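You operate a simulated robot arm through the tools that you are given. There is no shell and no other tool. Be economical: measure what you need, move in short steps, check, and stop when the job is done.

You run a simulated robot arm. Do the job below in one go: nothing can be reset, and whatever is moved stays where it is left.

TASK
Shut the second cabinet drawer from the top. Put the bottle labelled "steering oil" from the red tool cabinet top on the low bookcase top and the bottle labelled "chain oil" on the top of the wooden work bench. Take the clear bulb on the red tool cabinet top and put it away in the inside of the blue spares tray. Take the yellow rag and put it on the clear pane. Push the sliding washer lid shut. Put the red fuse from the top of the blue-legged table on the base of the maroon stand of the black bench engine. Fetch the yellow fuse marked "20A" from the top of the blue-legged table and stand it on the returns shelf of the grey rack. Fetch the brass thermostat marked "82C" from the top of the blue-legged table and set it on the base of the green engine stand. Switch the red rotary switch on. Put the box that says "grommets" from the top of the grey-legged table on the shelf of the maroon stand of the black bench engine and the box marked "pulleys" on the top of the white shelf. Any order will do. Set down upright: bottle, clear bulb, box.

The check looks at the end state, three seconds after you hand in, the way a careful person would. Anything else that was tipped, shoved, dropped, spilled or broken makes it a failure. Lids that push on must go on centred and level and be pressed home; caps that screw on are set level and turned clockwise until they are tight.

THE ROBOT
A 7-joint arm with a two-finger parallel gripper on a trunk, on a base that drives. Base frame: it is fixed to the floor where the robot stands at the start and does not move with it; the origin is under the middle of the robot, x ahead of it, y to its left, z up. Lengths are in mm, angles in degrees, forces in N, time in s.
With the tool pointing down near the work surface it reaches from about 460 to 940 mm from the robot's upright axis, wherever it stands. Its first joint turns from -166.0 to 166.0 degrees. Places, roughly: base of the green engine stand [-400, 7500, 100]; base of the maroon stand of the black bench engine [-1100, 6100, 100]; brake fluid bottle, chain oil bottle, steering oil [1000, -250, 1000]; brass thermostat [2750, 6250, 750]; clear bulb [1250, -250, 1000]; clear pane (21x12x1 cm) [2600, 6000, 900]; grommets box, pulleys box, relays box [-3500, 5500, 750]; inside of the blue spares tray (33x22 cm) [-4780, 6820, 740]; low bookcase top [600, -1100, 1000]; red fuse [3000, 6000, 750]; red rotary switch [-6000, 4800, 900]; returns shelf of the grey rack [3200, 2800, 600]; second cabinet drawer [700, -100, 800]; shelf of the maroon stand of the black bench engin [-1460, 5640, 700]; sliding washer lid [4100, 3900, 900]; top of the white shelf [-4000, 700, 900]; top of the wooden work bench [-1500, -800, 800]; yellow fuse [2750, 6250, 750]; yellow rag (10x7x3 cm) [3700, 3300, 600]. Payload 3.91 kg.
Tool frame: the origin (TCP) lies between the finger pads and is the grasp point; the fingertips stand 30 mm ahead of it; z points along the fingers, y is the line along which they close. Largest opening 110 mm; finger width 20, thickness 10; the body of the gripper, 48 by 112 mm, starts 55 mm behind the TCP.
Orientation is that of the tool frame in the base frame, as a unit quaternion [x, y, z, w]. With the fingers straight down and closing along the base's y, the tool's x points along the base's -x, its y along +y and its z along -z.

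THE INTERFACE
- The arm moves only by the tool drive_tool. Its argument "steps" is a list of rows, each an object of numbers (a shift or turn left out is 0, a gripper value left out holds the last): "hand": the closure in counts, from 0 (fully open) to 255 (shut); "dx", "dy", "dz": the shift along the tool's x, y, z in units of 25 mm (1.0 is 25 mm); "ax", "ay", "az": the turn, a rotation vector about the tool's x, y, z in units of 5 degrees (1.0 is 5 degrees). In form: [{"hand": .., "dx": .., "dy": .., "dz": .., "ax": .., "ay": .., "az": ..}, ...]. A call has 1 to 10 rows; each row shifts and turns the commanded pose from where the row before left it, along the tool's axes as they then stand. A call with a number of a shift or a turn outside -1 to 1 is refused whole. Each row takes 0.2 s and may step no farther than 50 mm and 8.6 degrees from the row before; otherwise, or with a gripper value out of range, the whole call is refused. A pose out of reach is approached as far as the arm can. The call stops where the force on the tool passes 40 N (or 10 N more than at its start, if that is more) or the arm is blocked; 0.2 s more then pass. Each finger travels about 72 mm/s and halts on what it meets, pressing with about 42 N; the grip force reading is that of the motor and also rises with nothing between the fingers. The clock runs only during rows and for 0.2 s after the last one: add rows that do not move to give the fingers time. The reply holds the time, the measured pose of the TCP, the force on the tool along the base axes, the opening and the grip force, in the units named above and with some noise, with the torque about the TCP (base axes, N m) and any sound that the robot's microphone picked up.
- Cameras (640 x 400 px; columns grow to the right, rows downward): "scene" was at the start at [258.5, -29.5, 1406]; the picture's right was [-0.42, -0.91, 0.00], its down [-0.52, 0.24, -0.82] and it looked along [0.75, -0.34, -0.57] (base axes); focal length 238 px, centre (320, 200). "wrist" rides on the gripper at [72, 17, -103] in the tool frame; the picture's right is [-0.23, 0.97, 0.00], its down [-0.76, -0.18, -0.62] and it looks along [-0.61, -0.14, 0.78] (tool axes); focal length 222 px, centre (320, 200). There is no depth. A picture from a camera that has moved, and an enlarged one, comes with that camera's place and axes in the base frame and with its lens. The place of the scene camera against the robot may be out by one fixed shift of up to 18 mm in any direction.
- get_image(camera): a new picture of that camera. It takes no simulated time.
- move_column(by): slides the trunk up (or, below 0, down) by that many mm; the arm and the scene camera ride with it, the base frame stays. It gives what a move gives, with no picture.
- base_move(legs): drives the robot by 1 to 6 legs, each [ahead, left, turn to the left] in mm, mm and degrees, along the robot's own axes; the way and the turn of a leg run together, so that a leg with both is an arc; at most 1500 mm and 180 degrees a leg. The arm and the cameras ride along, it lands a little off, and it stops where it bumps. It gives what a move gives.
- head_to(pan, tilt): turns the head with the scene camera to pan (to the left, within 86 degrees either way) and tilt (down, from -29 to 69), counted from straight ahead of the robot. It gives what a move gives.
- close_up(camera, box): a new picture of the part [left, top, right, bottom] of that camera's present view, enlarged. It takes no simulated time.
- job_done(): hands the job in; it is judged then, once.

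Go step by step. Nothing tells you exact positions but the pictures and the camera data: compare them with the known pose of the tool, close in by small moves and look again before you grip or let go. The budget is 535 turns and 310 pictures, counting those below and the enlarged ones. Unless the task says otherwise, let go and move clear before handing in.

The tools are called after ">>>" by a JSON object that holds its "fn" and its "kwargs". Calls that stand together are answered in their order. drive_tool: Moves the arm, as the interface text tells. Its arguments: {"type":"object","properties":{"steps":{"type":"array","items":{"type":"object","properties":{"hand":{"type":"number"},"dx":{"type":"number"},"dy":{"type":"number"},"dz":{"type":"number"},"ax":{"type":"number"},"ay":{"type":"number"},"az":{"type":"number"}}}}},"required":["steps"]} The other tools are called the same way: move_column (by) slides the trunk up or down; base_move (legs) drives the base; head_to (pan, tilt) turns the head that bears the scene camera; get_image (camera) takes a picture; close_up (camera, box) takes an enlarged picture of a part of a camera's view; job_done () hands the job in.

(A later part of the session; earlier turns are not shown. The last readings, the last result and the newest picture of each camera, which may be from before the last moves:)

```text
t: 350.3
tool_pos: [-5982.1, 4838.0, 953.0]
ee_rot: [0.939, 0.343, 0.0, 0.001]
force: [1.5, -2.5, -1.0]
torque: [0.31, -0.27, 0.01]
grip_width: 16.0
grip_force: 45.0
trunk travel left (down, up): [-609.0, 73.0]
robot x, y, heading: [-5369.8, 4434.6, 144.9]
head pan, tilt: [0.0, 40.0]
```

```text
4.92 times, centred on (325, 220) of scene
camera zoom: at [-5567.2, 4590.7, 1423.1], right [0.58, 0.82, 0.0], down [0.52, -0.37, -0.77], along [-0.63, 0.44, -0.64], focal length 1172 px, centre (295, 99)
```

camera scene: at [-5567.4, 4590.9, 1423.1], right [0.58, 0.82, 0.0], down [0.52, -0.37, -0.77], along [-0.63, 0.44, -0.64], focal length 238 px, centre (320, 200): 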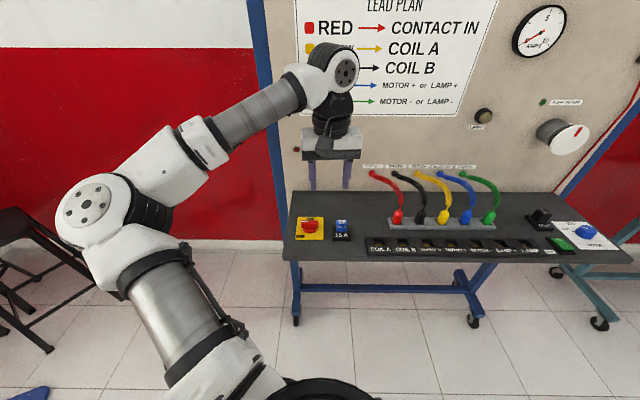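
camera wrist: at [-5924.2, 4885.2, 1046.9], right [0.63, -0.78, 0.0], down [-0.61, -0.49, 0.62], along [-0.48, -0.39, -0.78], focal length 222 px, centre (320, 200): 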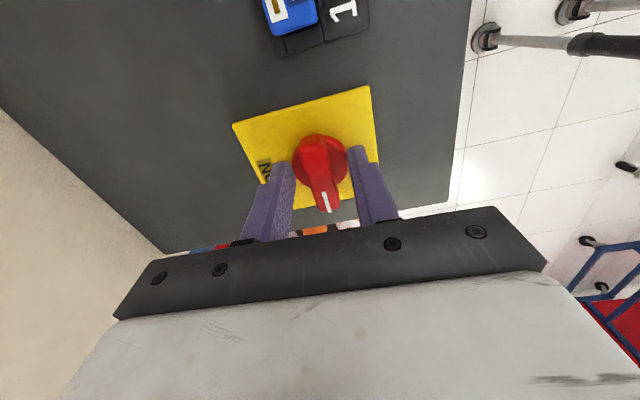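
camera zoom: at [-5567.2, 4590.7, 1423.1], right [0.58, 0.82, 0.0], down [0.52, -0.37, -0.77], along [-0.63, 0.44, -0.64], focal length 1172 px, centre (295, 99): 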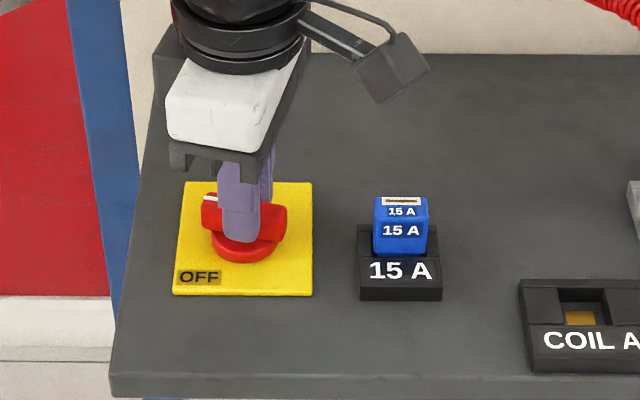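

Knob is turning. Continue.

>>> {"fn": "drive_tool", "kwargs": {"steps": [{"az": 0.9}, {"az": 0.9}, {"az": 0.9}, {"az": 0.9}, {"az": 0.9}, {"az": 0.9}, {"az": 0.9}, {"az": 0.9}]}}

>>> {"fn": "drive_tool", "kwargs": {"steps": [{"az": 0.7}, {"az": 0.7}, {"az": 0.7}, {"az": 0.7}, {"az": 0.7}, {"az": 0.7}, {"az": 0.7}, {"az": 0.7}]}}

>>> {"fn": "close_up", "kwargs": {"camera": "wrist", "box": [230, 80, 410, 240]}}

```text
t: 352.1
tool_pos: [-5981.5, 4836.6, 951.4]
ee_rot: [0.999, 0.036, 0.001, 0.002]
force: [18.4, -24.5, -14.2]
torque: [-0.28, 0.29, 0.06]
grip_width: 15.8
grip_force: 44.8
trunk travel left (down, up): [-609.0, 73.0]
robot x, y, heading: [-5368.1, 4435.9, 144.5]
head pan, tilt: [0.0, 40.0]
```

```text
t: 353.9
tool_pos: [-5982.2, 4835.1, 951.9]
ee_rot: [0.979, -0.206, 0.0, 0.004]
force: [19.4, -31.3, -14.4]
torque: [-0.35, -0.2, 0.07]
grip_width: 16.0
grip_force: 45.2
trunk travel left (down, up): [-609.0, 73.0]
robot x, y, heading: [-5368.5, 4437.0, 144.8]
head pan, tilt: [0.0, 40.0]
```

```text
2.50 times, centred on (320, 160) of wrist
camera zoom: at [-5922.6, 4791.6, 1056.1], right [-0.6, -0.8, 0.0], down [-0.63, 0.47, 0.62], along [-0.5, 0.37, -0.79], focal length 555 px, centre (320, 300)
```

zoom: 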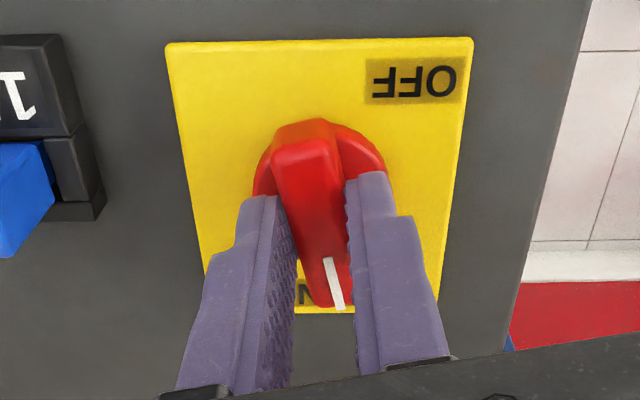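

>>> {"fn": "drive_tool", "kwargs": {"steps": [{"dx": 0.1, "dy": 0.07}, {"az": 0.7}, {"az": 0.7}, {"az": 0.7}, {"az": 0.7}, {"az": 0.7}]}}

>>> {"fn": "close_up", "kwargs": {"camera": "wrist", "box": [230, 80, 410, 240]}}

```text
t: 355.3
tool_pos: [-5982.9, 4835.2, 952.4]
ee_rot: [0.936, -0.353, 0.0, 0.001]
force: [-2.7, -14.6, -9.9]
torque: [-0.33, 0.08, 1.25]
grip_width: 17.1
grip_force: 45.1
trunk travel left (down, up): [-609.0, 73.0]
robot x, y, heading: [-5364.1, 4436.1, 144.6]
head pan, tilt: [0.0, 40.0]
```

```text
2.50 times, centred on (320, 160) of wrist
camera zoom: at [-5939.2, 4774.9, 1055.8], right [-0.81, -0.58, 0.0], down [-0.46, 0.64, 0.62], along [-0.36, 0.51, -0.78], focal length 555 px, centre (320, 300)
```

zoom: 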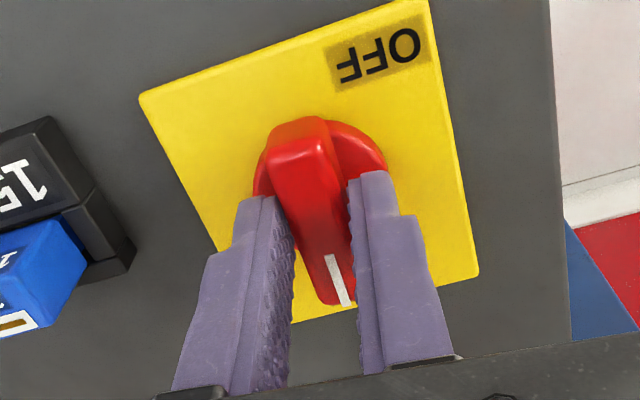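

It reached its stop at about 90°. Release and lift.

>>> {"fn": "drive_tool", "kwargs": {"steps": [{"az": -0.3}, {"hand": 120}, {}, {"dz": -0.5}, {"dz": -1}, {"dz": -1}, {"dz": -1}, {"dz": -1}, {"dz": -1}]}}

>>> {"fn": "get_image", "kwargs": {"camera": "wrist"}}

>>> {"fn": "close_up", "kwargs": {"camera": "scene", "box": [260, 180, 390, 261]}}

```text
t: 357.3
tool_pos: [-5981.3, 4835.1, 1088.9]
ee_rot: [0.94, -0.342, -0.001, 0.0]
force: [0.7, 0.3, 0.6]
torque: [-0.02, -0.03, -0.02]
grip_width: 58.3
grip_force: 0.1
trunk travel left (down, up): [-609.0, 73.0]
robot x, y, heading: [-5365.2, 4436.3, 144.8]
head pan, tilt: [0.0, 40.0]
```

```text
171 pictures are left
camera wrist: at [-5935.8, 4777.1, 1193.4], right [-0.8, -0.6, 0.0], down [-0.47, 0.62, 0.62], along [-0.38, 0.5, -0.78], focal length 222 px, centre (320, 200)
```

wrist: 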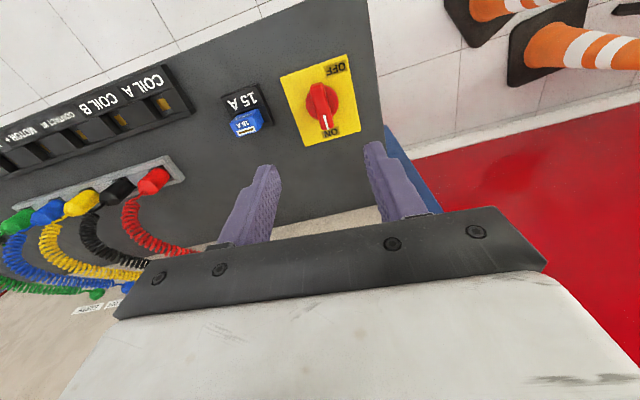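

```text
4.92 times, centred on (325, 220) of scene
camera zoom: at [-5567.1, 4590.9, 1423.1], right [0.58, 0.82, 0.0], down [0.52, -0.37, -0.77], along [-0.63, 0.44, -0.64], focal length 1172 px, centre (295, 99)
```

zoom: 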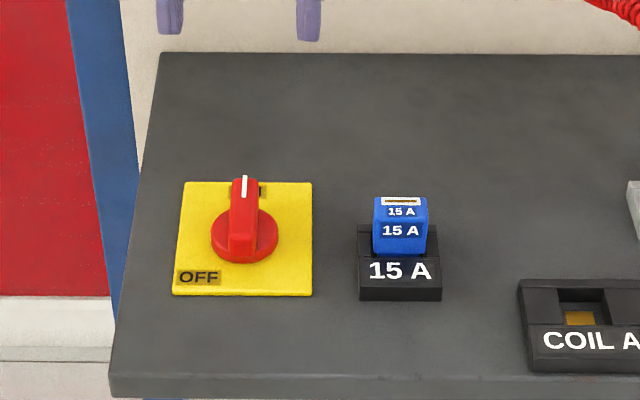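

The switch is ON. Now to the grey-legged table for the boxes.

>>> {"fn": "drive_tool", "kwargs": {"steps": [{"dx": 1}, {"dx": 1}, {"dx": 1}, {"dx": 1}, {"dx": 1}, {"dx": 1}, {"dx": 1}]}}

>>> {"fn": "base_move", "kwargs": {"legs": [[0, -1030, 0], [-1450, 0, 0], [0, 0, -50]]}}

>>> {"fn": "head_to", "kwargs": {"pan": 0, "tilt": 35}}

>>> {"fn": "get_image", "kwargs": {"camera": "scene"}}

```text
t: 358.9
tool_pos: [-5846.4, 4722.1, 1089.0]
ee_rot: [0.941, -0.34, 0.0, -0.001]
force: [0.1, 0.3, -0.2]
torque: [0.0, 0.02, -0.04]
grip_width: 58.0
grip_force: 0.1
trunk travel left (down, up): [-609.0, 73.0]
robot x, y, heading: [-5371.2, 4441.9, 144.8]
head pan, tilt: [0.0, 40.0]
```

```text
t: 376.4
tool_pos: [-3670.5, 4986.1, 1089.2]
ee_rot: [-0.703, 0.712, 0.0, 0.0]
force: [0.8, 0.0, 0.2]
torque: [0.0, -0.02, 0.04]
grip_width: 58.1
grip_force: 0.0
trunk travel left (down, up): [-609.0, 73.0]
robot x, y, heading: [-3586.5, 4435.3, 94.0]
head pan, tilt: [0.0, 40.0]
```

```text
t: 377.0
tool_pos: [-3669.0, 4986.4, 1089.0]
ee_rot: [-0.703, 0.711, 0.0, 0.0]
force: [-0.2, 0.8, 1.1]
torque: [-0.02, -0.01, 0.01]
grip_width: 58.1
grip_force: 0.1
trunk travel left (down, up): [-609.0, 73.0]
robot x, y, heading: [-3591.4, 4434.3, 93.9]
head pan, tilt: [0.0, 35.0]
```

```text
169 pictures are left
camera scene: at [-3598.5, 4697.8, 1430.6], right [1.0, 0.07, 0.0], down [0.04, -0.57, -0.82], along [-0.05, 0.82, -0.57], focal length 238 px, centre (320, 200)
```

scene: 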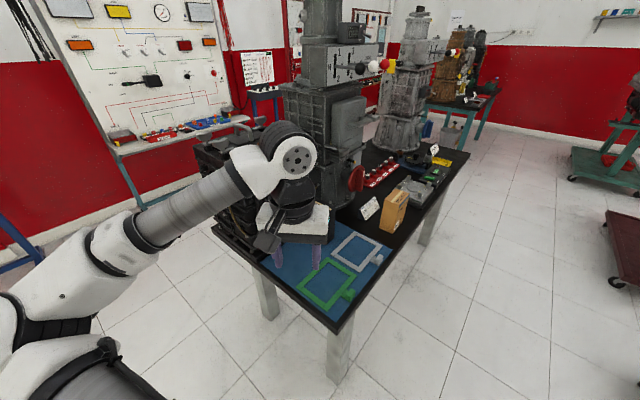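

>>> {"fn": "base_move", "kwargs": {"legs": [[0, -330, 0], [210, 0, 0]]}}

>>> {"fn": "get_image", "kwargs": {"camera": "scene"}}

>>> {"fn": "get_image", "kwargs": {"camera": "wrist"}}

```text
t: 381.4
tool_pos: [-3354.0, 5216.7, 1089.2]
ee_rot: [-0.703, 0.711, 0.0, -0.001]
force: [-0.1, 0.3, -0.3]
torque: [0.03, 0.03, -0.04]
grip_width: 58.1
grip_force: 0.1
trunk travel left (down, up): [-609.0, 73.0]
robot x, y, heading: [-3277.0, 4664.9, 94.0]
head pan, tilt: [0.0, 35.0]
```

```text
168 pictures are left
camera scene: at [-3283.6, 4929.4, 1430.4], right [1.0, 0.07, 0.0], down [0.04, -0.57, -0.82], along [-0.05, 0.82, -0.57], focal length 238 px, centre (320, 200)
```

scene: 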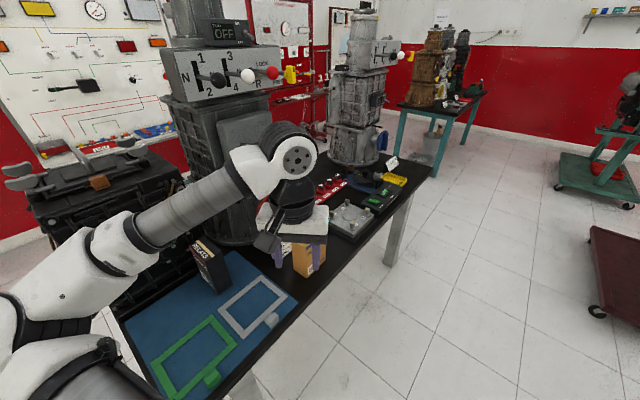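

```text
167 pictures are left
camera wrist: at [-3372.0, 5145.4, 1192.7], right [-0.97, 0.24, 0.0], down [0.19, 0.76, 0.62], along [0.15, 0.6, -0.78], focal length 222 px, centre (320, 200)
```

wrist: 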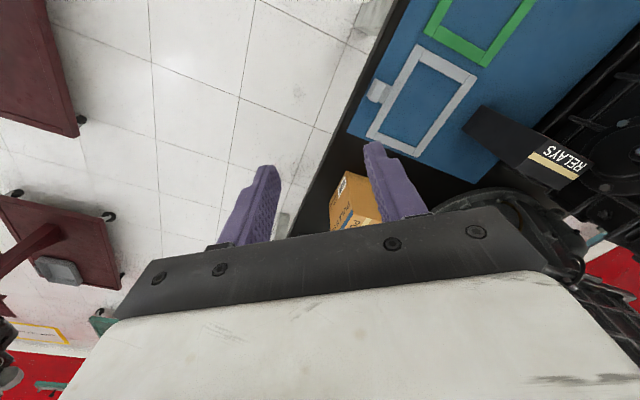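

>>> {"fn": "drive_tool", "kwargs": {"steps": [{"dy": 1, "dz": -0.6, "dx": 0.5}, {"dy": 1, "dz": -0.6, "dx": 0.5}, {"dy": 1, "dz": -0.6, "dx": 0.5}, {"dy": 1, "dz": -0.6}, {"dy": 1, "dz": -0.6}, {"dy": 1}, {"dy": 1}, {"dy": 1}]}}

>>> {"fn": "close_up", "kwargs": {"camera": "scene", "box": [160, 140, 440, 320]}}

```text
t: 383.2
tool_pos: [-3554.2, 5180.9, 1164.3]
ee_rot: [-0.702, 0.712, 0.0, 0.0]
force: [-0.4, 0.5, -0.6]
torque: [0.01, 0.0, -0.01]
grip_width: 58.1
grip_force: 0.0
trunk travel left (down, up): [-609.0, 73.0]
robot x, y, heading: [-3274.8, 4662.0, 93.6]
head pan, tilt: [0.0, 35.0]
```

```text
2.22 times, centred on (300, 230) of scene
camera zoom: at [-3283.8, 4928.5, 1430.6], right [1.0, 0.07, 0.0], down [0.04, -0.57, -0.82], along [-0.05, 0.82, -0.57], focal length 529 px, centre (364, 133)
```

zoom: 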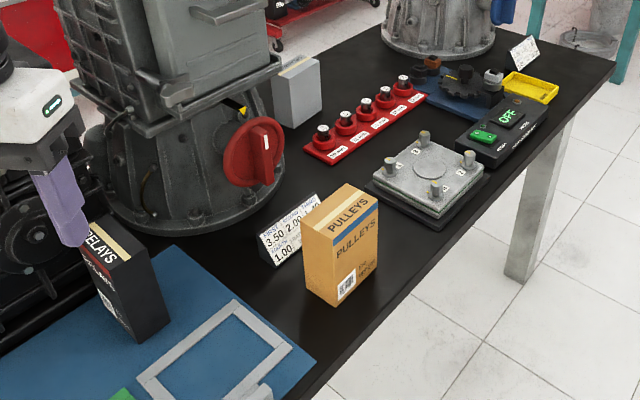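

The grey box behind is likely the grommets. I'll drive along the aisle in front of the table and then face it.

>>> {"fn": "base_move", "kwargs": {"legs": [[0, 0, -39], [780, 80, 0]]}}

>>> {"fn": "get_image", "kwargs": {"camera": "scene"}}

```text
t: 389.3
tool_pos: [-2789.0, 5923.9, 1164.2]
ee_rot: [-0.428, 0.904, 0.0, 0.0]
force: [0.1, -0.3, -1.1]
torque: [-0.01, -0.01, -0.04]
grip_width: 58.3
grip_force: 0.2
trunk travel left (down, up): [-609.0, 73.0]
robot x, y, heading: [-2893.9, 5344.5, 55.3]
head pan, tilt: [0.0, 35.0]
```

```text
165 pictures are left
camera scene: at [-2738.0, 5564.3, 1430.6], right [0.82, -0.57, 0.0], down [-0.33, -0.47, -0.82], along [0.47, 0.67, -0.57], focal length 238 px, centre (320, 200)
```

scene: 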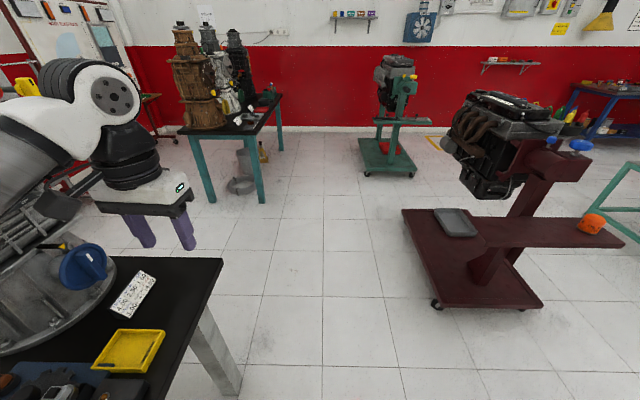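

>>> {"fn": "base_move", "kwargs": {"legs": [[0, 0, 89]]}}

>>> {"fn": "get_image", "kwargs": {"camera": "scene"}}

>>> {"fn": "get_image", "kwargs": {"camera": "wrist"}}

```text
t: 392.5
tool_pos: [-3378.6, 5673.8, 1164.2]
ee_rot: [0.847, -0.532, -0.003, 0.006]
force: [-0.5, 0.1, -0.8]
torque: [0.0, 0.0, -0.03]
grip_width: 58.2
grip_force: 0.0
trunk travel left (down, up): [-609.0, 73.0]
robot x, y, heading: [-2894.0, 5344.1, 122.5]
head pan, tilt: [0.0, 35.0]
stopped in leg 1: the robot was blocked; the commanded pose is now the measured one
```

```text
164 pictures are left
camera scene: at [-3022.7, 5570.6, 1430.7], right [0.84, 0.54, 0.0], down [0.31, -0.48, -0.82], along [-0.44, 0.69, -0.57], focal length 238 px, centre (320, 200)
```

scene: 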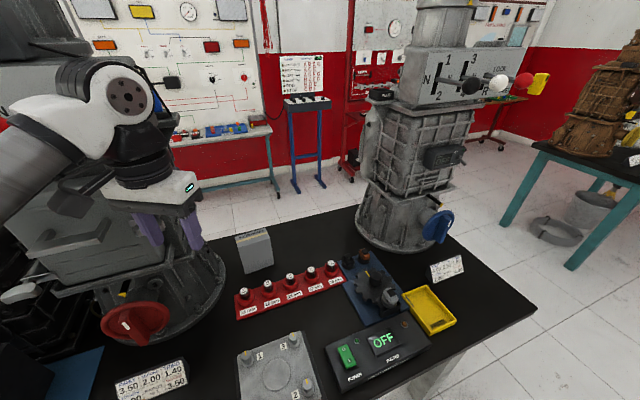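

```text
163 pictures are left
camera wrist: at [-3360.9, 5603.0, 1268.3], right [-0.98, -0.22, 0.01], down [-0.16, 0.77, 0.62], along [-0.15, 0.6, -0.79], focal length 222 px, centre (320, 200)
```

wrist: 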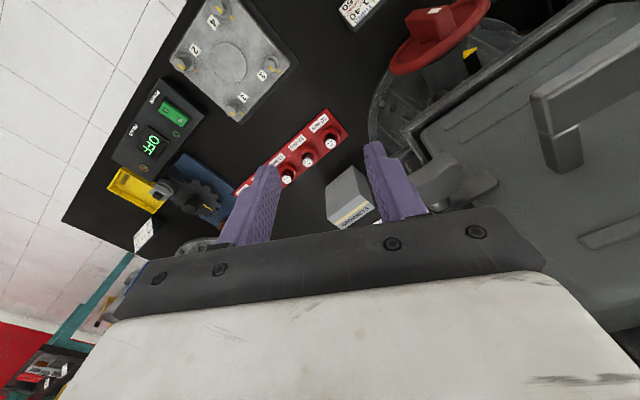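

I bumped the gearbox gently while turning, so I'm backing the turn off. The grommets label is visible on the grey box's top edge.

>>> {"fn": "base_move", "kwargs": {"legs": [[0, 0, -8]]}}

>>> {"fn": "get_image", "kwargs": {"camera": "scene"}}

>>> {"fn": "get_image", "kwargs": {"camera": "wrist"}}

```text
t: 393.5
tool_pos: [-3330.7, 5737.0, 1162.3]
ee_rot: [0.809, -0.587, -0.003, 0.005]
force: [0.1, 0.0, 0.8]
torque: [-0.01, -0.01, 0.01]
grip_width: 58.1
grip_force: 0.1
trunk travel left (down, up): [-609.0, 73.0]
robot x, y, heading: [-2888.1, 5347.3, 114.4]
head pan, tilt: [0.0, 35.0]
```

```text
162 pictures are left
camera scene: at [-2992.2, 5587.5, 1430.6], right [0.91, 0.41, 0.0], down [0.24, -0.52, -0.82], along [-0.34, 0.75, -0.57], focal length 238 px, centre (320, 200)
```

scene: 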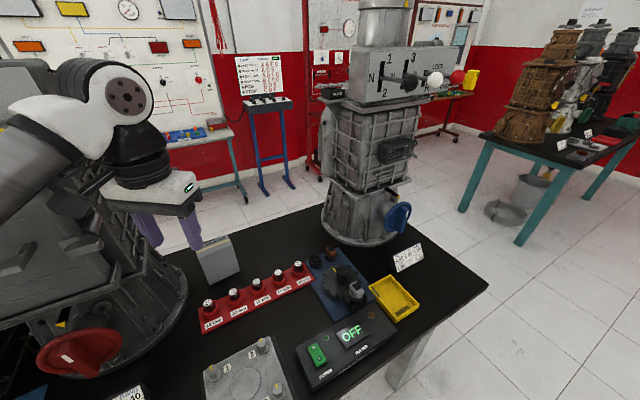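

```text
161 pictures are left
camera wrist: at [-3322.4, 5664.6, 1267.8], right [-1.0, -0.09, 0.01], down [-0.06, 0.78, 0.62], along [-0.06, 0.62, -0.79], focal length 222 px, centre (320, 200)
```

wrist: 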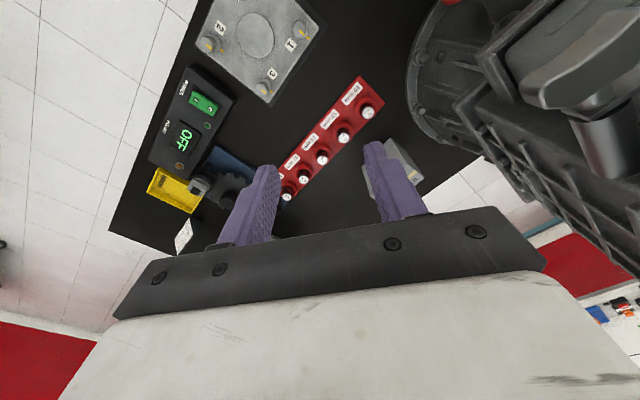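

>>> {"fn": "base_move", "kwargs": {"legs": [[0, 0, -59], [430, 0, 0], [0, 0, 65]]}}

>>> {"fn": "get_image", "kwargs": {"camera": "scene"}}

>>> {"fn": "get_image", "kwargs": {"camera": "wrist"}}

```text
t: 400.8
tool_pos: [-2964.2, 6191.0, 1164.9]
ee_rot: [0.717, -0.697, -0.008, 0.012]
force: [-0.3, -0.3, 0.3]
torque: [-0.02, -0.03, -0.03]
grip_width: 58.3
grip_force: 0.1
trunk travel left (down, up): [-609.0, 73.0]
robot x, y, heading: [-2652.0, 5701.4, 100.0]
head pan, tilt: [0.0, 35.0]
stopped in leg 3: the robot was blocked; the commanded pose is now the measured one
```

```text
160 pictures are left
camera scene: at [-2686.7, 5960.2, 1430.8], right [0.98, 0.17, 0.0], down [0.1, -0.56, -0.82], along [-0.14, 0.81, -0.57], focal length 238 px, centre (320, 200)
```

scene: 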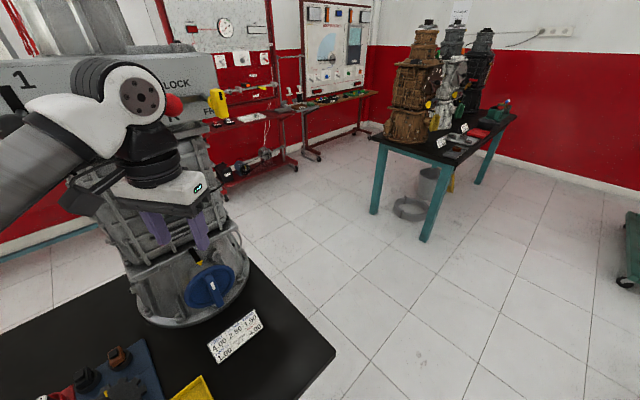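

```text
159 pictures are left
camera wrist: at [-2976.3, 6119.2, 1268.9], right [-0.98, 0.2, 0.03], down [0.17, 0.77, 0.61], along [0.1, 0.61, -0.79], focal length 222 px, centre (320, 200)
```

wrist: 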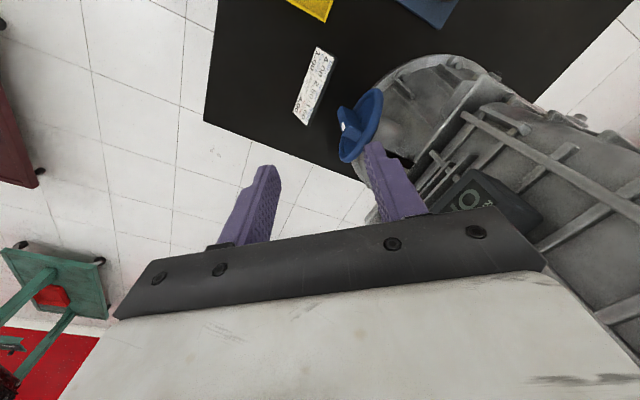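

I brushed the second gearbox too. I'll turn away, bring the arm straight ahead and in close, then approach between the gearboxes.

>>> {"fn": "base_move", "kwargs": {"legs": [[0, 0, -45], [-110, 0, 0]]}}

>>> {"fn": "get_image", "kwargs": {"camera": "scene"}}

```text
t: 404.1
tool_pos: [-2591.9, 6178.0, 1164.9]
ee_rot: [-0.399, 0.917, 0.011, -0.008]
force: [-0.3, 0.3, 0.5]
torque: [0.01, -0.03, -0.01]
grip_width: 58.3
grip_force: 0.0
trunk travel left (down, up): [-609.0, 73.0]
robot x, y, heading: [-2714.9, 5608.5, 55.2]
head pan, tilt: [0.0, 35.0]
```

```text
158 pictures are left
camera scene: at [-2559.6, 5827.1, 1430.9], right [0.82, -0.57, 0.0], down [-0.33, -0.47, -0.82], along [0.47, 0.67, -0.57], focal length 238 px, centre (320, 200)
```

scene: 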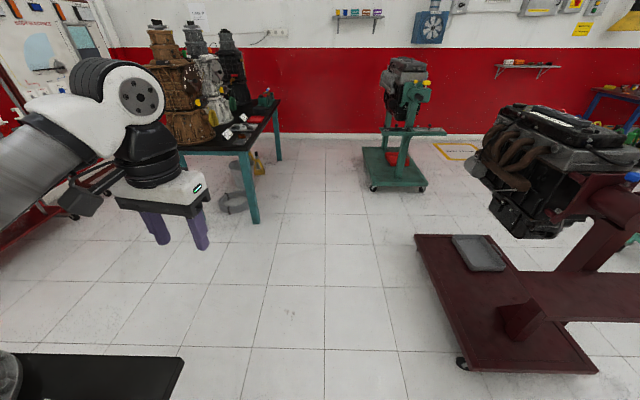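

>>> {"fn": "drive_tool", "kwargs": {"steps": [{"dy": -1, "ax": 0.3}, {"dy": -1}, {"dy": -1}, {"dy": -1}, {"dy": -1}, {"dy": -1}, {"dy": -1}, {"dy": -1}, {"dy": -1}]}}

>>> {"fn": "base_move", "kwargs": {"legs": [[0, 0, 60]]}}

>>> {"fn": "get_image", "kwargs": {"camera": "scene"}}

```text
t: 406.1
tool_pos: [-2427.0, 6025.3, 1165.0]
ee_rot: [-0.399, 0.917, -0.001, -0.003]
force: [-0.4, -0.4, 0.1]
torque: [0.0, -0.02, -0.01]
grip_width: 58.2
grip_force: 0.1
trunk travel left (down, up): [-609.0, 73.0]
robot x, y, heading: [-2713.8, 5608.7, 55.3]
head pan, tilt: [0.0, 35.0]
```

```text
t: 409.2
tool_pos: [-2930.0, 6066.7, 1164.0]
ee_rot: [0.802, -0.597, 0.002, 0.002]
force: [0.3, 0.1, 0.0]
torque: [-0.05, -0.07, -0.03]
grip_width: 58.2
grip_force: 0.1
trunk travel left (down, up): [-609.0, 73.0]
robot x, y, heading: [-2716.4, 5605.2, 115.2]
head pan, tilt: [0.0, 35.0]
```

```text
157 pictures are left
camera scene: at [-2815.3, 5849.5, 1430.6], right [0.91, 0.42, 0.0], down [0.24, -0.52, -0.82], along [-0.35, 0.74, -0.57], focal length 238 px, centre (320, 200)
```

scene: 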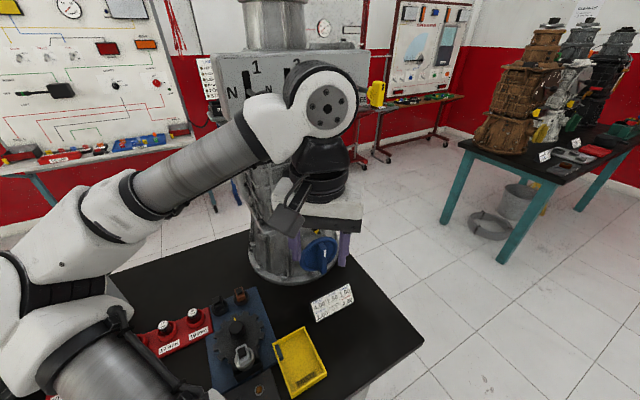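

>>> {"fn": "base_move", "kwargs": {"legs": [[0, 0, 30]]}}

>>> {"fn": "get_image", "kwargs": {"camera": "scene"}}

>>> {"fn": "get_image", "kwargs": {"camera": "wrist"}}

```text
t: 411.1
tool_pos: [-3130.8, 5897.2, 1163.6]
ee_rot: [0.93, -0.367, 0.002, 0.001]
force: [0.4, 0.9, 0.3]
torque: [0.0, 0.0, -0.02]
grip_width: 58.3
grip_force: 0.1
trunk travel left (down, up): [-609.0, 73.0]
robot x, y, heading: [-2710.8, 5608.2, 145.2]
head pan, tilt: [0.0, 35.0]
```

```text
156 pictures are left
camera scene: at [-2917.8, 5762.9, 1430.7], right [0.57, 0.82, 0.0], down [0.47, -0.33, -0.82], along [-0.67, 0.47, -0.57], focal length 238 px, centre (320, 200)
```

scene: 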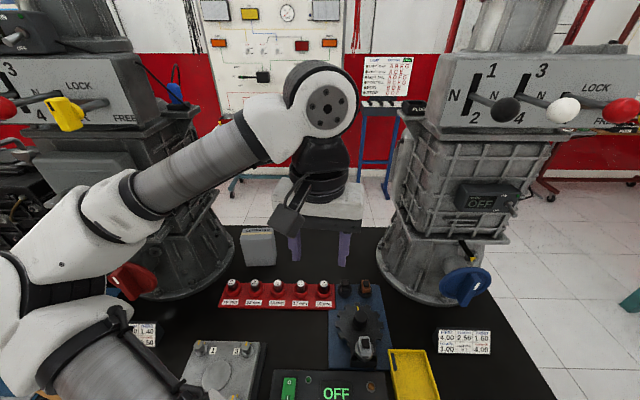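

```text
155 pictures are left
camera wrist: at [-3090.2, 5835.5, 1267.9], right [-0.83, -0.56, 0.0], down [-0.44, 0.65, 0.62], along [-0.34, 0.52, -0.79], focal length 222 px, centre (320, 200)
```

wrist: 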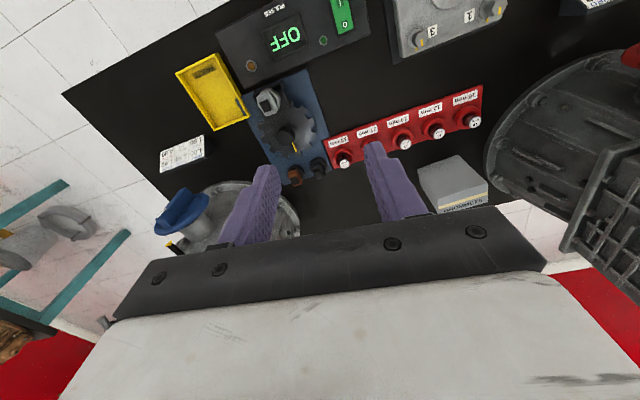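

The grommets box sits between the gearboxes, close to the left one. I'll grip it front to back with the camera on the right side, so I'm rotating the tool first.

>>> {"fn": "drive_tool", "kwargs": {"steps": [{"az": -1}, {"az": -1}, {"az": -1}, {"az": -1}, {"az": -1}, {"az": -1}, {"az": -1}, {"az": -1}, {"az": -1}, {"az": -1}]}}

>>> {"fn": "drive_tool", "kwargs": {"steps": [{"az": -1}, {"az": -1}, {"az": -1}, {"az": -1}, {"az": -1}, {"az": -1}, {"az": -1}, {"az": -1}, {"az": -1}, {"az": -1}]}}

>>> {"fn": "drive_tool", "kwargs": {"steps": [{"az": -1}, {"az": -0.9}]}}

>>> {"fn": "get_image", "kwargs": {"camera": "wrist"}}

```text
t: 413.3
tool_pos: [-3130.8, 5894.8, 1164.1]
ee_rot: [0.998, 0.06, 0.002, 0.001]
force: [0.9, -0.6, 0.1]
torque: [0.0, -0.01, 0.02]
grip_width: 58.3
grip_force: 0.1
trunk travel left (down, up): [-609.0, 73.0]
robot x, y, heading: [-2717.9, 5606.6, 145.2]
head pan, tilt: [0.0, 35.0]
```

```text
t: 415.5
tool_pos: [-3131.7, 5896.2, 1163.3]
ee_rot: [0.879, 0.477, 0.001, 0.002]
force: [-0.6, 0.5, -0.2]
torque: [-0.01, 0.01, 0.0]
grip_width: 58.2
grip_force: 0.0
trunk travel left (down, up): [-609.0, 73.0]
robot x, y, heading: [-2714.8, 5611.0, 145.3]
head pan, tilt: [0.0, 35.0]
```

```text
t: 416.1
tool_pos: [-3132.1, 5896.5, 1163.1]
ee_rot: [0.836, 0.549, 0.001, 0.002]
force: [-0.5, -0.3, 0.0]
torque: [0.04, -0.04, 0.01]
grip_width: 58.1
grip_force: 0.0
trunk travel left (down, up): [-609.0, 73.0]
robot x, y, heading: [-2712.6, 5607.5, 145.1]
head pan, tilt: [0.0, 35.0]
```

```text
154 pictures are left
camera wrist: at [-3086.9, 5957.5, 1267.6], right [0.8, -0.6, 0.01], down [-0.47, -0.62, 0.62], along [-0.37, -0.5, -0.78], focal length 222 px, centre (320, 200)
```

wrist: 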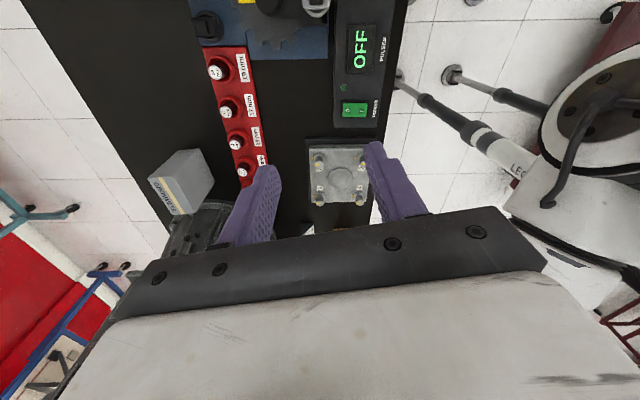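

>>> {"fn": "drive_tool", "kwargs": {"steps": [{"dy": -1, "dx": -0.36}, {"dy": -1, "dx": -0.36}, {"dy": -1, "dx": -0.36}, {"dy": -1, "dx": -0.36}, {"dy": -1, "dx": -0.36}, {"dy": -1, "dx": -0.36}, {"dy": -1, "dx": -0.36}, {"dy": -1, "dx": -0.36}, {"dy": -1, "dx": -0.36}]}}

>>> {"fn": "get_image", "kwargs": {"camera": "scene"}}

>>> {"fn": "get_image", "kwargs": {"camera": "wrist"}}

```text
t: 418.1
tool_pos: [-3369.2, 5913.3, 1163.0]
ee_rot: [0.837, 0.547, 0.001, 0.003]
force: [0.0, -0.1, -0.6]
torque: [0.03, 0.01, -0.02]
grip_width: 58.2
grip_force: 0.0
trunk travel left (down, up): [-609.0, 73.0]
robot x, y, heading: [-2714.7, 5608.0, 145.2]
head pan, tilt: [0.0, 35.0]
```

```text
153 pictures are left
camera scene: at [-2918.0, 5763.2, 1430.6], right [0.57, 0.82, 0.0], down [0.47, -0.33, -0.82], along [-0.67, 0.47, -0.57], focal length 238 px, centre (320, 200)
```

scene: 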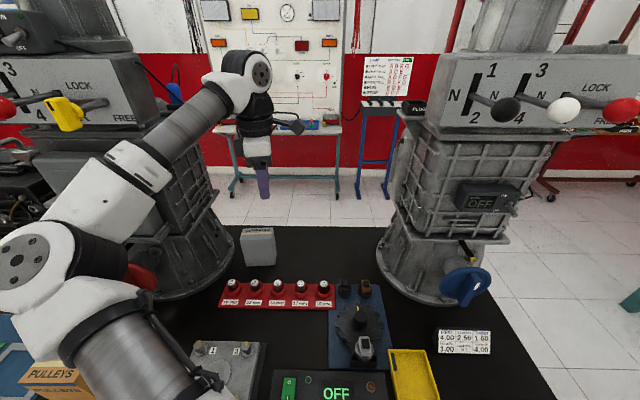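

```text
152 pictures are left
camera wrist: at [-3325.0, 5974.2, 1266.3], right [0.8, -0.6, 0.01], down [-0.47, -0.62, 0.62], along [-0.37, -0.5, -0.78], focal length 222 px, centre (320, 200)
```

wrist: 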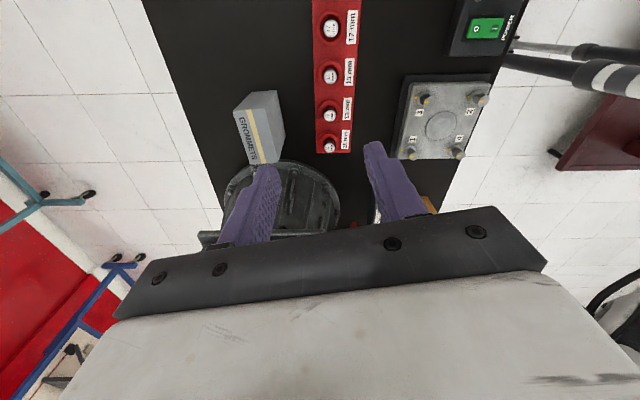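

>>> {"fn": "close_up", "kwargs": {"camera": "wrist", "box": [200, 70, 340, 190]}}

```text
3.33 times, centred on (270, 130) of wrist
camera zoom: at [-3325.0, 5974.2, 1266.3], right [0.8, -0.6, 0.01], down [-0.47, -0.62, 0.62], along [-0.37, -0.5, -0.78], focal length 740 px, centre (487, 433)
```

zoom: 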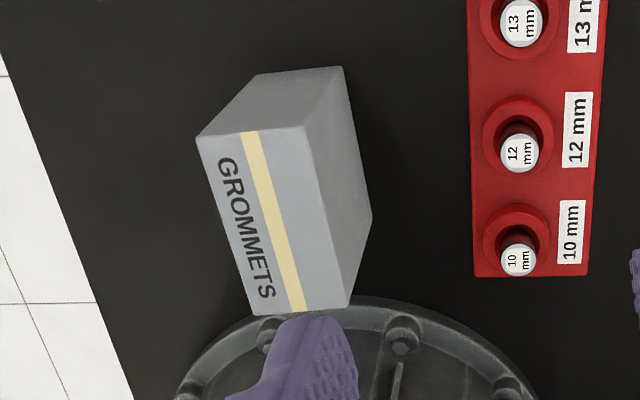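

>>> {"fn": "drive_tool", "kwargs": {"steps": [{"dy": -0.9, "dx": -0.4, "az": 0.9, "hand": 0}, {"dy": -0.9, "dx": -0.45, "az": 0.9}, {"dy": -0.9, "dx": -0.55}, {"dy": -0.9, "dx": -0.55}, {"dy": -0.9, "dx": -0.55}, {"dy": -0.5, "dx": -0.4}]}}

>>> {"fn": "get_image", "kwargs": {"camera": "wrist"}}

>>> {"fn": "get_image", "kwargs": {"camera": "scene"}}

```text
t: 419.5
tool_pos: [-3514.8, 5913.0, 1162.0]
ee_rot: [0.877, 0.48, 0.002, 0.002]
force: [-0.5, -0.2, 1.1]
torque: [0.03, -0.01, 0.01]
grip_width: 110.4
grip_force: 0.0
trunk travel left (down, up): [-609.0, 73.0]
robot x, y, heading: [-2715.1, 5609.6, 145.2]
head pan, tilt: [0.0, 35.0]
```

```text
150 pictures are left
camera wrist: at [-3461.4, 5966.2, 1265.8], right [0.7, -0.72, 0.01], down [-0.56, -0.54, 0.62], along [-0.44, -0.44, -0.78], focal length 222 px, centre (320, 200)
```

wrist: 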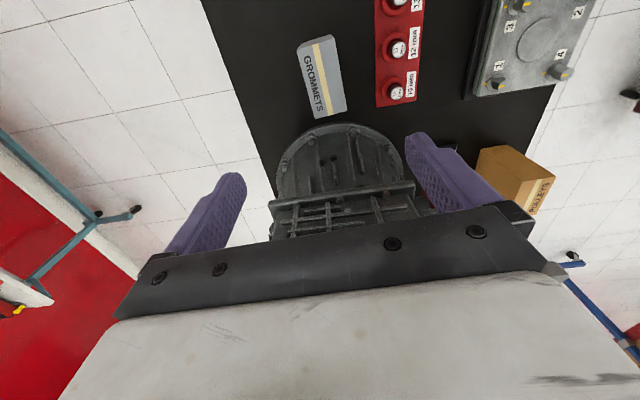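

```text
149 pictures are left
camera scene: at [-2917.8, 5763.2, 1430.6], right [0.57, 0.82, 0.0], down [0.47, -0.33, -0.82], along [-0.67, 0.47, -0.57], focal length 238 px, centre (320, 200)
```

scene: 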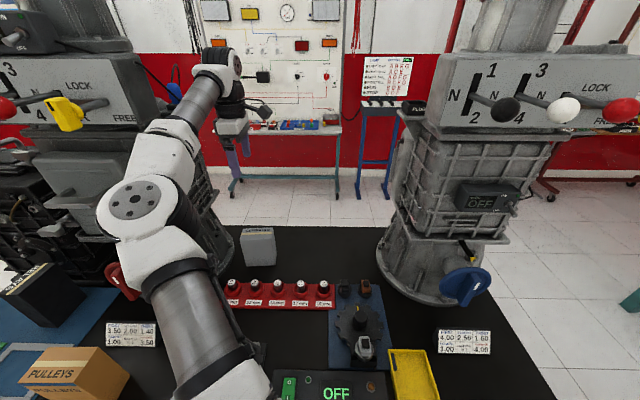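

>>> {"fn": "drive_tool", "kwargs": {"steps": [{"dx": 0.2, "dy": 0.2, "dz": 1}, {"dz": 1}, {"dz": 1}, {"dz": 1}, {"dz": 1}, {"dz": 1}, {"dz": 1}, {"dz": 1}]}}

>>> {"fn": "get_image", "kwargs": {"camera": "wrist"}}

>>> {"fn": "get_image", "kwargs": {"camera": "scene"}}

```text
t: 421.3
tool_pos: [-3508.3, 5914.7, 961.0]
ee_rot: [0.877, 0.48, 0.001, 0.003]
force: [0.0, -0.2, -0.2]
torque: [0.0, 0.02, 0.01]
grip_width: 110.1
grip_force: 0.0
trunk travel left (down, up): [-609.0, 73.0]
robot x, y, heading: [-2715.1, 5606.5, 145.3]
head pan, tilt: [0.0, 35.0]
```

```text
148 pictures are left
camera wrist: at [-3454.2, 5967.2, 1064.8], right [0.7, -0.72, 0.0], down [-0.56, -0.54, 0.62], along [-0.44, -0.44, -0.78], focal length 222 px, centre (320, 200)
```

wrist: 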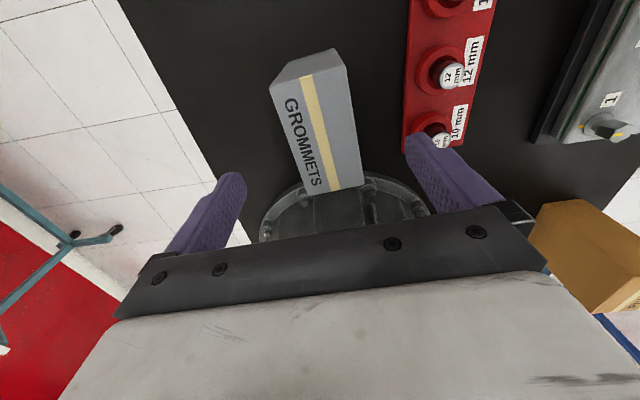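

```text
147 pictures are left
camera scene: at [-2917.9, 5763.2, 1430.6], right [0.57, 0.82, 0.0], down [0.47, -0.33, -0.82], along [-0.67, 0.47, -0.57], focal length 238 px, centre (320, 200)
```

scene: 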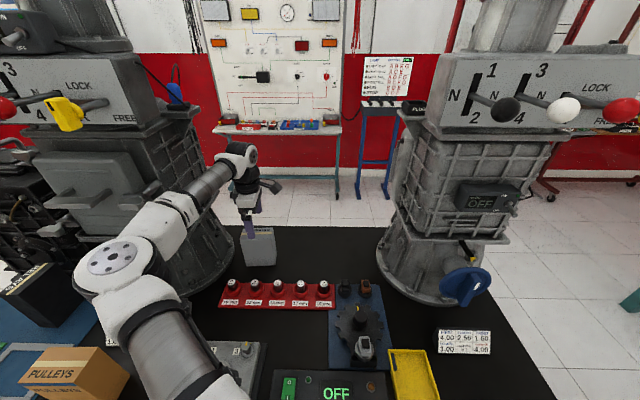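

>>> {"fn": "drive_tool", "kwargs": {"steps": [{"dz": 1}, {"dz": 1}, {"dz": 1}, {"dz": 0.6}, {}]}}

>>> {"fn": "get_image", "kwargs": {"camera": "wrist"}}

>>> {"fn": "close_up", "kwargs": {"camera": "scene", "box": [180, 120, 340, 300]}}

```text
t: 422.5
tool_pos: [-3507.0, 5913.5, 871.7]
ee_rot: [0.878, 0.479, 0.001, 0.002]
force: [0.9, 0.2, -0.7]
torque: [0.03, 0.01, 0.01]
grip_width: 109.9
grip_force: 0.1
trunk travel left (down, up): [-609.0, 73.0]
robot x, y, heading: [-2715.6, 5608.0, 145.1]
head pan, tilt: [0.0, 35.0]
```

```text
146 pictures are left
camera wrist: at [-3453.6, 5966.4, 975.6], right [0.7, -0.72, 0.01], down [-0.56, -0.54, 0.62], along [-0.44, -0.44, -0.78], focal length 222 px, centre (320, 200)
```

wrist: 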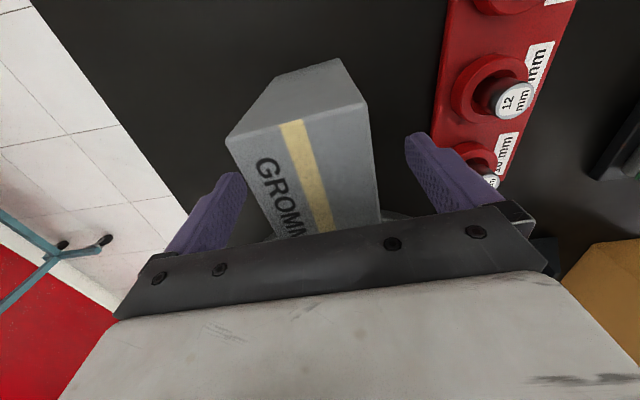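

```text
2.22 times, centred on (260, 210) of scene
camera zoom: at [-2917.7, 5763.1, 1430.6], right [0.57, 0.82, 0.0], down [0.47, -0.33, -0.82], along [-0.67, 0.47, -0.57], focal length 529 px, centre (453, 178)
```

zoom: 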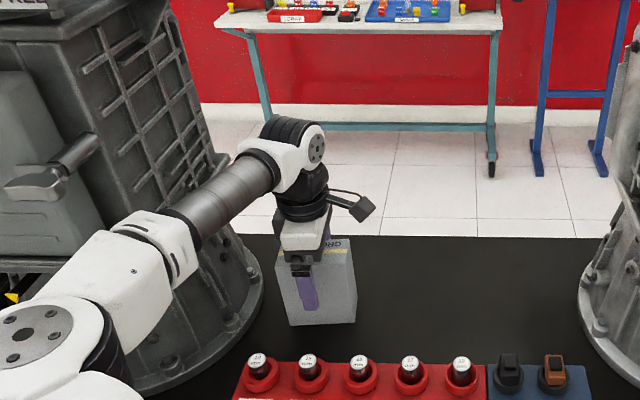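

>>> {"fn": "drive_tool", "kwargs": {"steps": [{"dz": 0.5}, {"hand": 255}, {}, {}, {}]}}

>>> {"fn": "drive_tool", "kwargs": {"steps": [{"dz": -0.4}, {"dz": -0.8}, {"dz": -1}, {"dz": -1}, {"dz": -1}]}}

>>> {"fn": "get_image", "kwargs": {"camera": "wrist"}}

>>> {"fn": "get_image", "kwargs": {"camera": "scene"}}

```text
t: 423.7
tool_pos: [-3507.1, 5912.8, 859.2]
ee_rot: [0.877, 0.48, 0.001, 0.002]
force: [-0.6, 0.1, -0.4]
torque: [0.01, 0.05, 0.05]
grip_width: 54.8
grip_force: 41.9
trunk travel left (down, up): [-609.0, 73.0]
robot x, y, heading: [-2715.5, 5608.9, 145.0]
head pan, tilt: [0.0, 35.0]
```

```text
t: 424.9
tool_pos: [-3507.1, 5914.6, 965.4]
ee_rot: [0.877, 0.48, 0.001, 0.003]
force: [-1.1, -0.1, -1.9]
torque: [0.0, 0.02, -0.01]
grip_width: 54.7
grip_force: 42.4
trunk travel left (down, up): [-609.0, 73.0]
robot x, y, heading: [-2713.2, 5606.3, 145.3]
head pan, tilt: [0.0, 35.0]
```

```text
144 pictures are left
camera wrist: at [-3454.4, 5967.3, 1068.9], right [0.7, -0.72, 0.01], down [-0.56, -0.54, 0.62], along [-0.44, -0.44, -0.78], focal length 222 px, centre (320, 200)
```

wrist: 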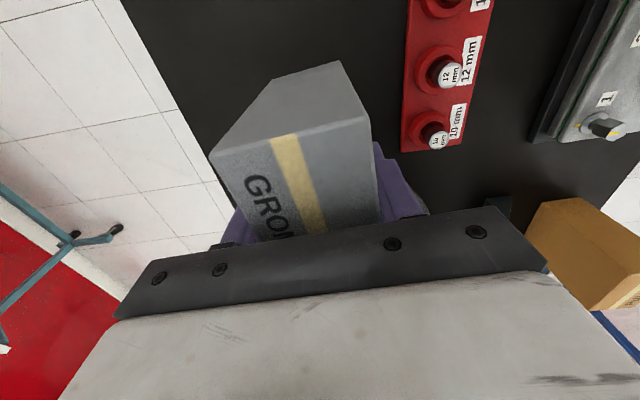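

```text
143 pictures are left
camera scene: at [-2917.7, 5763.2, 1430.6], right [0.57, 0.82, 0.0], down [0.47, -0.33, -0.82], along [-0.67, 0.47, -0.57], focal length 238 px, centre (320, 200)
```

scene: 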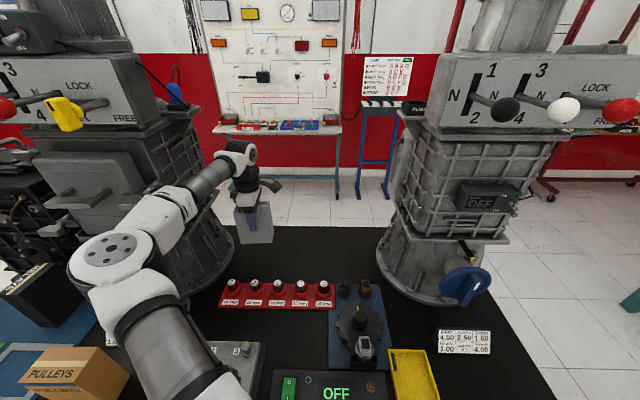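

Grommets box held. Raise and retract the way I came.

>>> {"fn": "drive_tool", "kwargs": {"steps": [{"dz": -1}, {"dz": -1}, {"dz": -1}, {"dz": -1}, {"dz": -1}, {"dz": -1}, {"dz": -1}, {"dz": -1}, {"dy": 1, "dx": 0.3}, {"dy": 1, "dx": 0.3}]}}

>>> {"fn": "drive_tool", "kwargs": {"steps": [{"dy": 1, "dx": 0.5}, {"dy": 1, "dx": 0.5}, {"dy": 1, "dx": 0.5}, {"dy": 1, "dx": 0.5}, {"dy": 1, "dx": 0.5}, {"dy": 1, "dx": 0.5}, {"dy": 1, "dx": 0.5}, {"dy": 1, "dx": 0.5}, {"dy": 1, "dx": 0.5}, {"dy": 1, "dx": 0.5}]}}

>>> {"fn": "drive_tool", "kwargs": {"steps": [{"dy": 1, "dx": 0.5}, {"dy": 1, "dx": 0.5}, {"dy": 1, "dx": 0.5}]}}

>>> {"fn": "get_image", "kwargs": {"camera": "scene"}}

```text
t: 427.1
tool_pos: [-3458.0, 5900.1, 1164.3]
ee_rot: [0.878, 0.48, 0.0, 0.003]
force: [-0.3, 0.5, -2.0]
torque: [-0.02, -0.01, 0.02]
grip_width: 54.6
grip_force: 42.2
trunk travel left (down, up): [-609.0, 73.0]
robot x, y, heading: [-2713.8, 5608.4, 145.4]
head pan, tilt: [0.0, 35.0]
```

```text
t: 429.3
tool_pos: [-3179.0, 5869.0, 1166.2]
ee_rot: [0.877, 0.48, 0.001, 0.002]
force: [0.0, 0.9, -2.3]
torque: [-0.02, 0.03, -0.02]
grip_width: 54.6
grip_force: 41.8
trunk travel left (down, up): [-609.0, 73.0]
robot x, y, heading: [-2713.9, 5610.3, 145.1]
head pan, tilt: [0.0, 35.0]
```

```text
t: 430.1
tool_pos: [-3096.5, 5861.5, 1166.5]
ee_rot: [0.877, 0.48, 0.0, 0.003]
force: [-0.2, -0.3, -2.1]
torque: [0.01, -0.01, 0.0]
grip_width: 54.7
grip_force: 42.2
trunk travel left (down, up): [-609.0, 73.0]
robot x, y, heading: [-2713.2, 5606.5, 145.2]
head pan, tilt: [0.0, 35.0]
```

```text
142 pictures are left
camera scene: at [-2917.6, 5763.2, 1430.7], right [0.57, 0.82, 0.0], down [0.47, -0.33, -0.82], along [-0.67, 0.47, -0.57], focal length 238 px, centre (320, 200)
```

scene: 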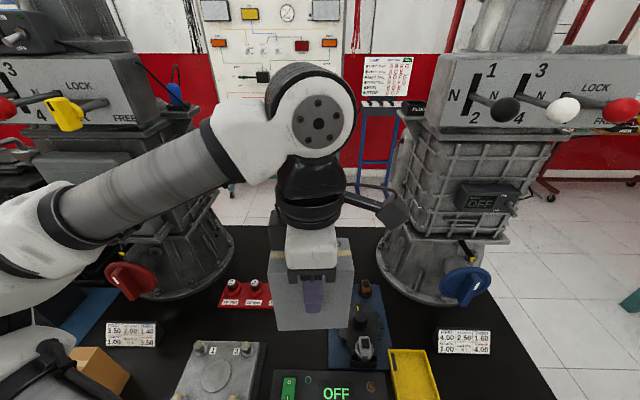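

Now to the maroon stand with the black engine, right behind me along the aisle.

>>> {"fn": "base_move", "kwargs": {"legs": [[0, 0, -45]]}}

>>> {"fn": "base_move", "kwargs": {"legs": [[0, 0, -45], [650, 0, 0]]}}

>>> {"fn": "head_to", "kwargs": {"pan": -70, "tilt": 25}}

>>> {"fn": "get_image", "kwargs": {"camera": "scene"}}

```text
t: 432.6
tool_pos: [-2804.2, 6057.1, 1166.1]
ee_rot: [0.994, 0.107, 0.0, 0.003]
force: [-0.3, -1.6, -2.7]
torque: [0.0, -0.01, 0.03]
grip_width: 54.6
grip_force: 42.4
trunk travel left (down, up): [-609.0, 73.0]
robot x, y, heading: [-2715.5, 5612.0, 99.9]
head pan, tilt: [0.0, 35.0]
```

```text
t: 438.3
tool_pos: [-2092.6, 6521.1, 1165.1]
ee_rot: [0.96, -0.28, -0.002, 0.003]
force: [0.0, 0.6, -2.5]
torque: [-0.05, -0.01, 0.02]
grip_width: 54.7
grip_force: 41.7
trunk travel left (down, up): [-609.0, 73.0]
robot x, y, heading: [-2347.3, 6139.5, 55.1]
head pan, tilt: [0.0, 35.0]
```

```text
t: 439.8
tool_pos: [-2092.4, 6520.6, 1165.1]
ee_rot: [0.96, -0.281, -0.002, 0.002]
force: [0.1, -0.3, -2.6]
torque: [-0.02, 0.01, 0.01]
grip_width: 55.0
grip_force: 42.4
trunk travel left (down, up): [-609.0, 73.0]
robot x, y, heading: [-2344.5, 6136.4, 55.2]
head pan, tilt: [-70.0, 25.0]
```

```text
141 pictures are left
camera scene: at [-2150.5, 6262.2, 1446.4], right [-0.25, -0.97, 0.0], down [-0.41, 0.11, -0.91], along [0.88, -0.23, -0.42], focal length 238 px, centre (320, 200)
```

scene: 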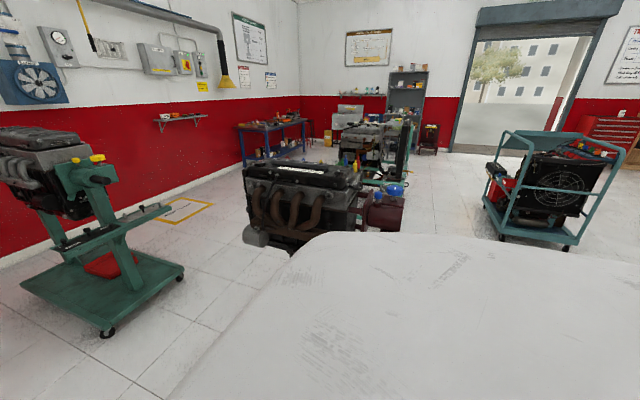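

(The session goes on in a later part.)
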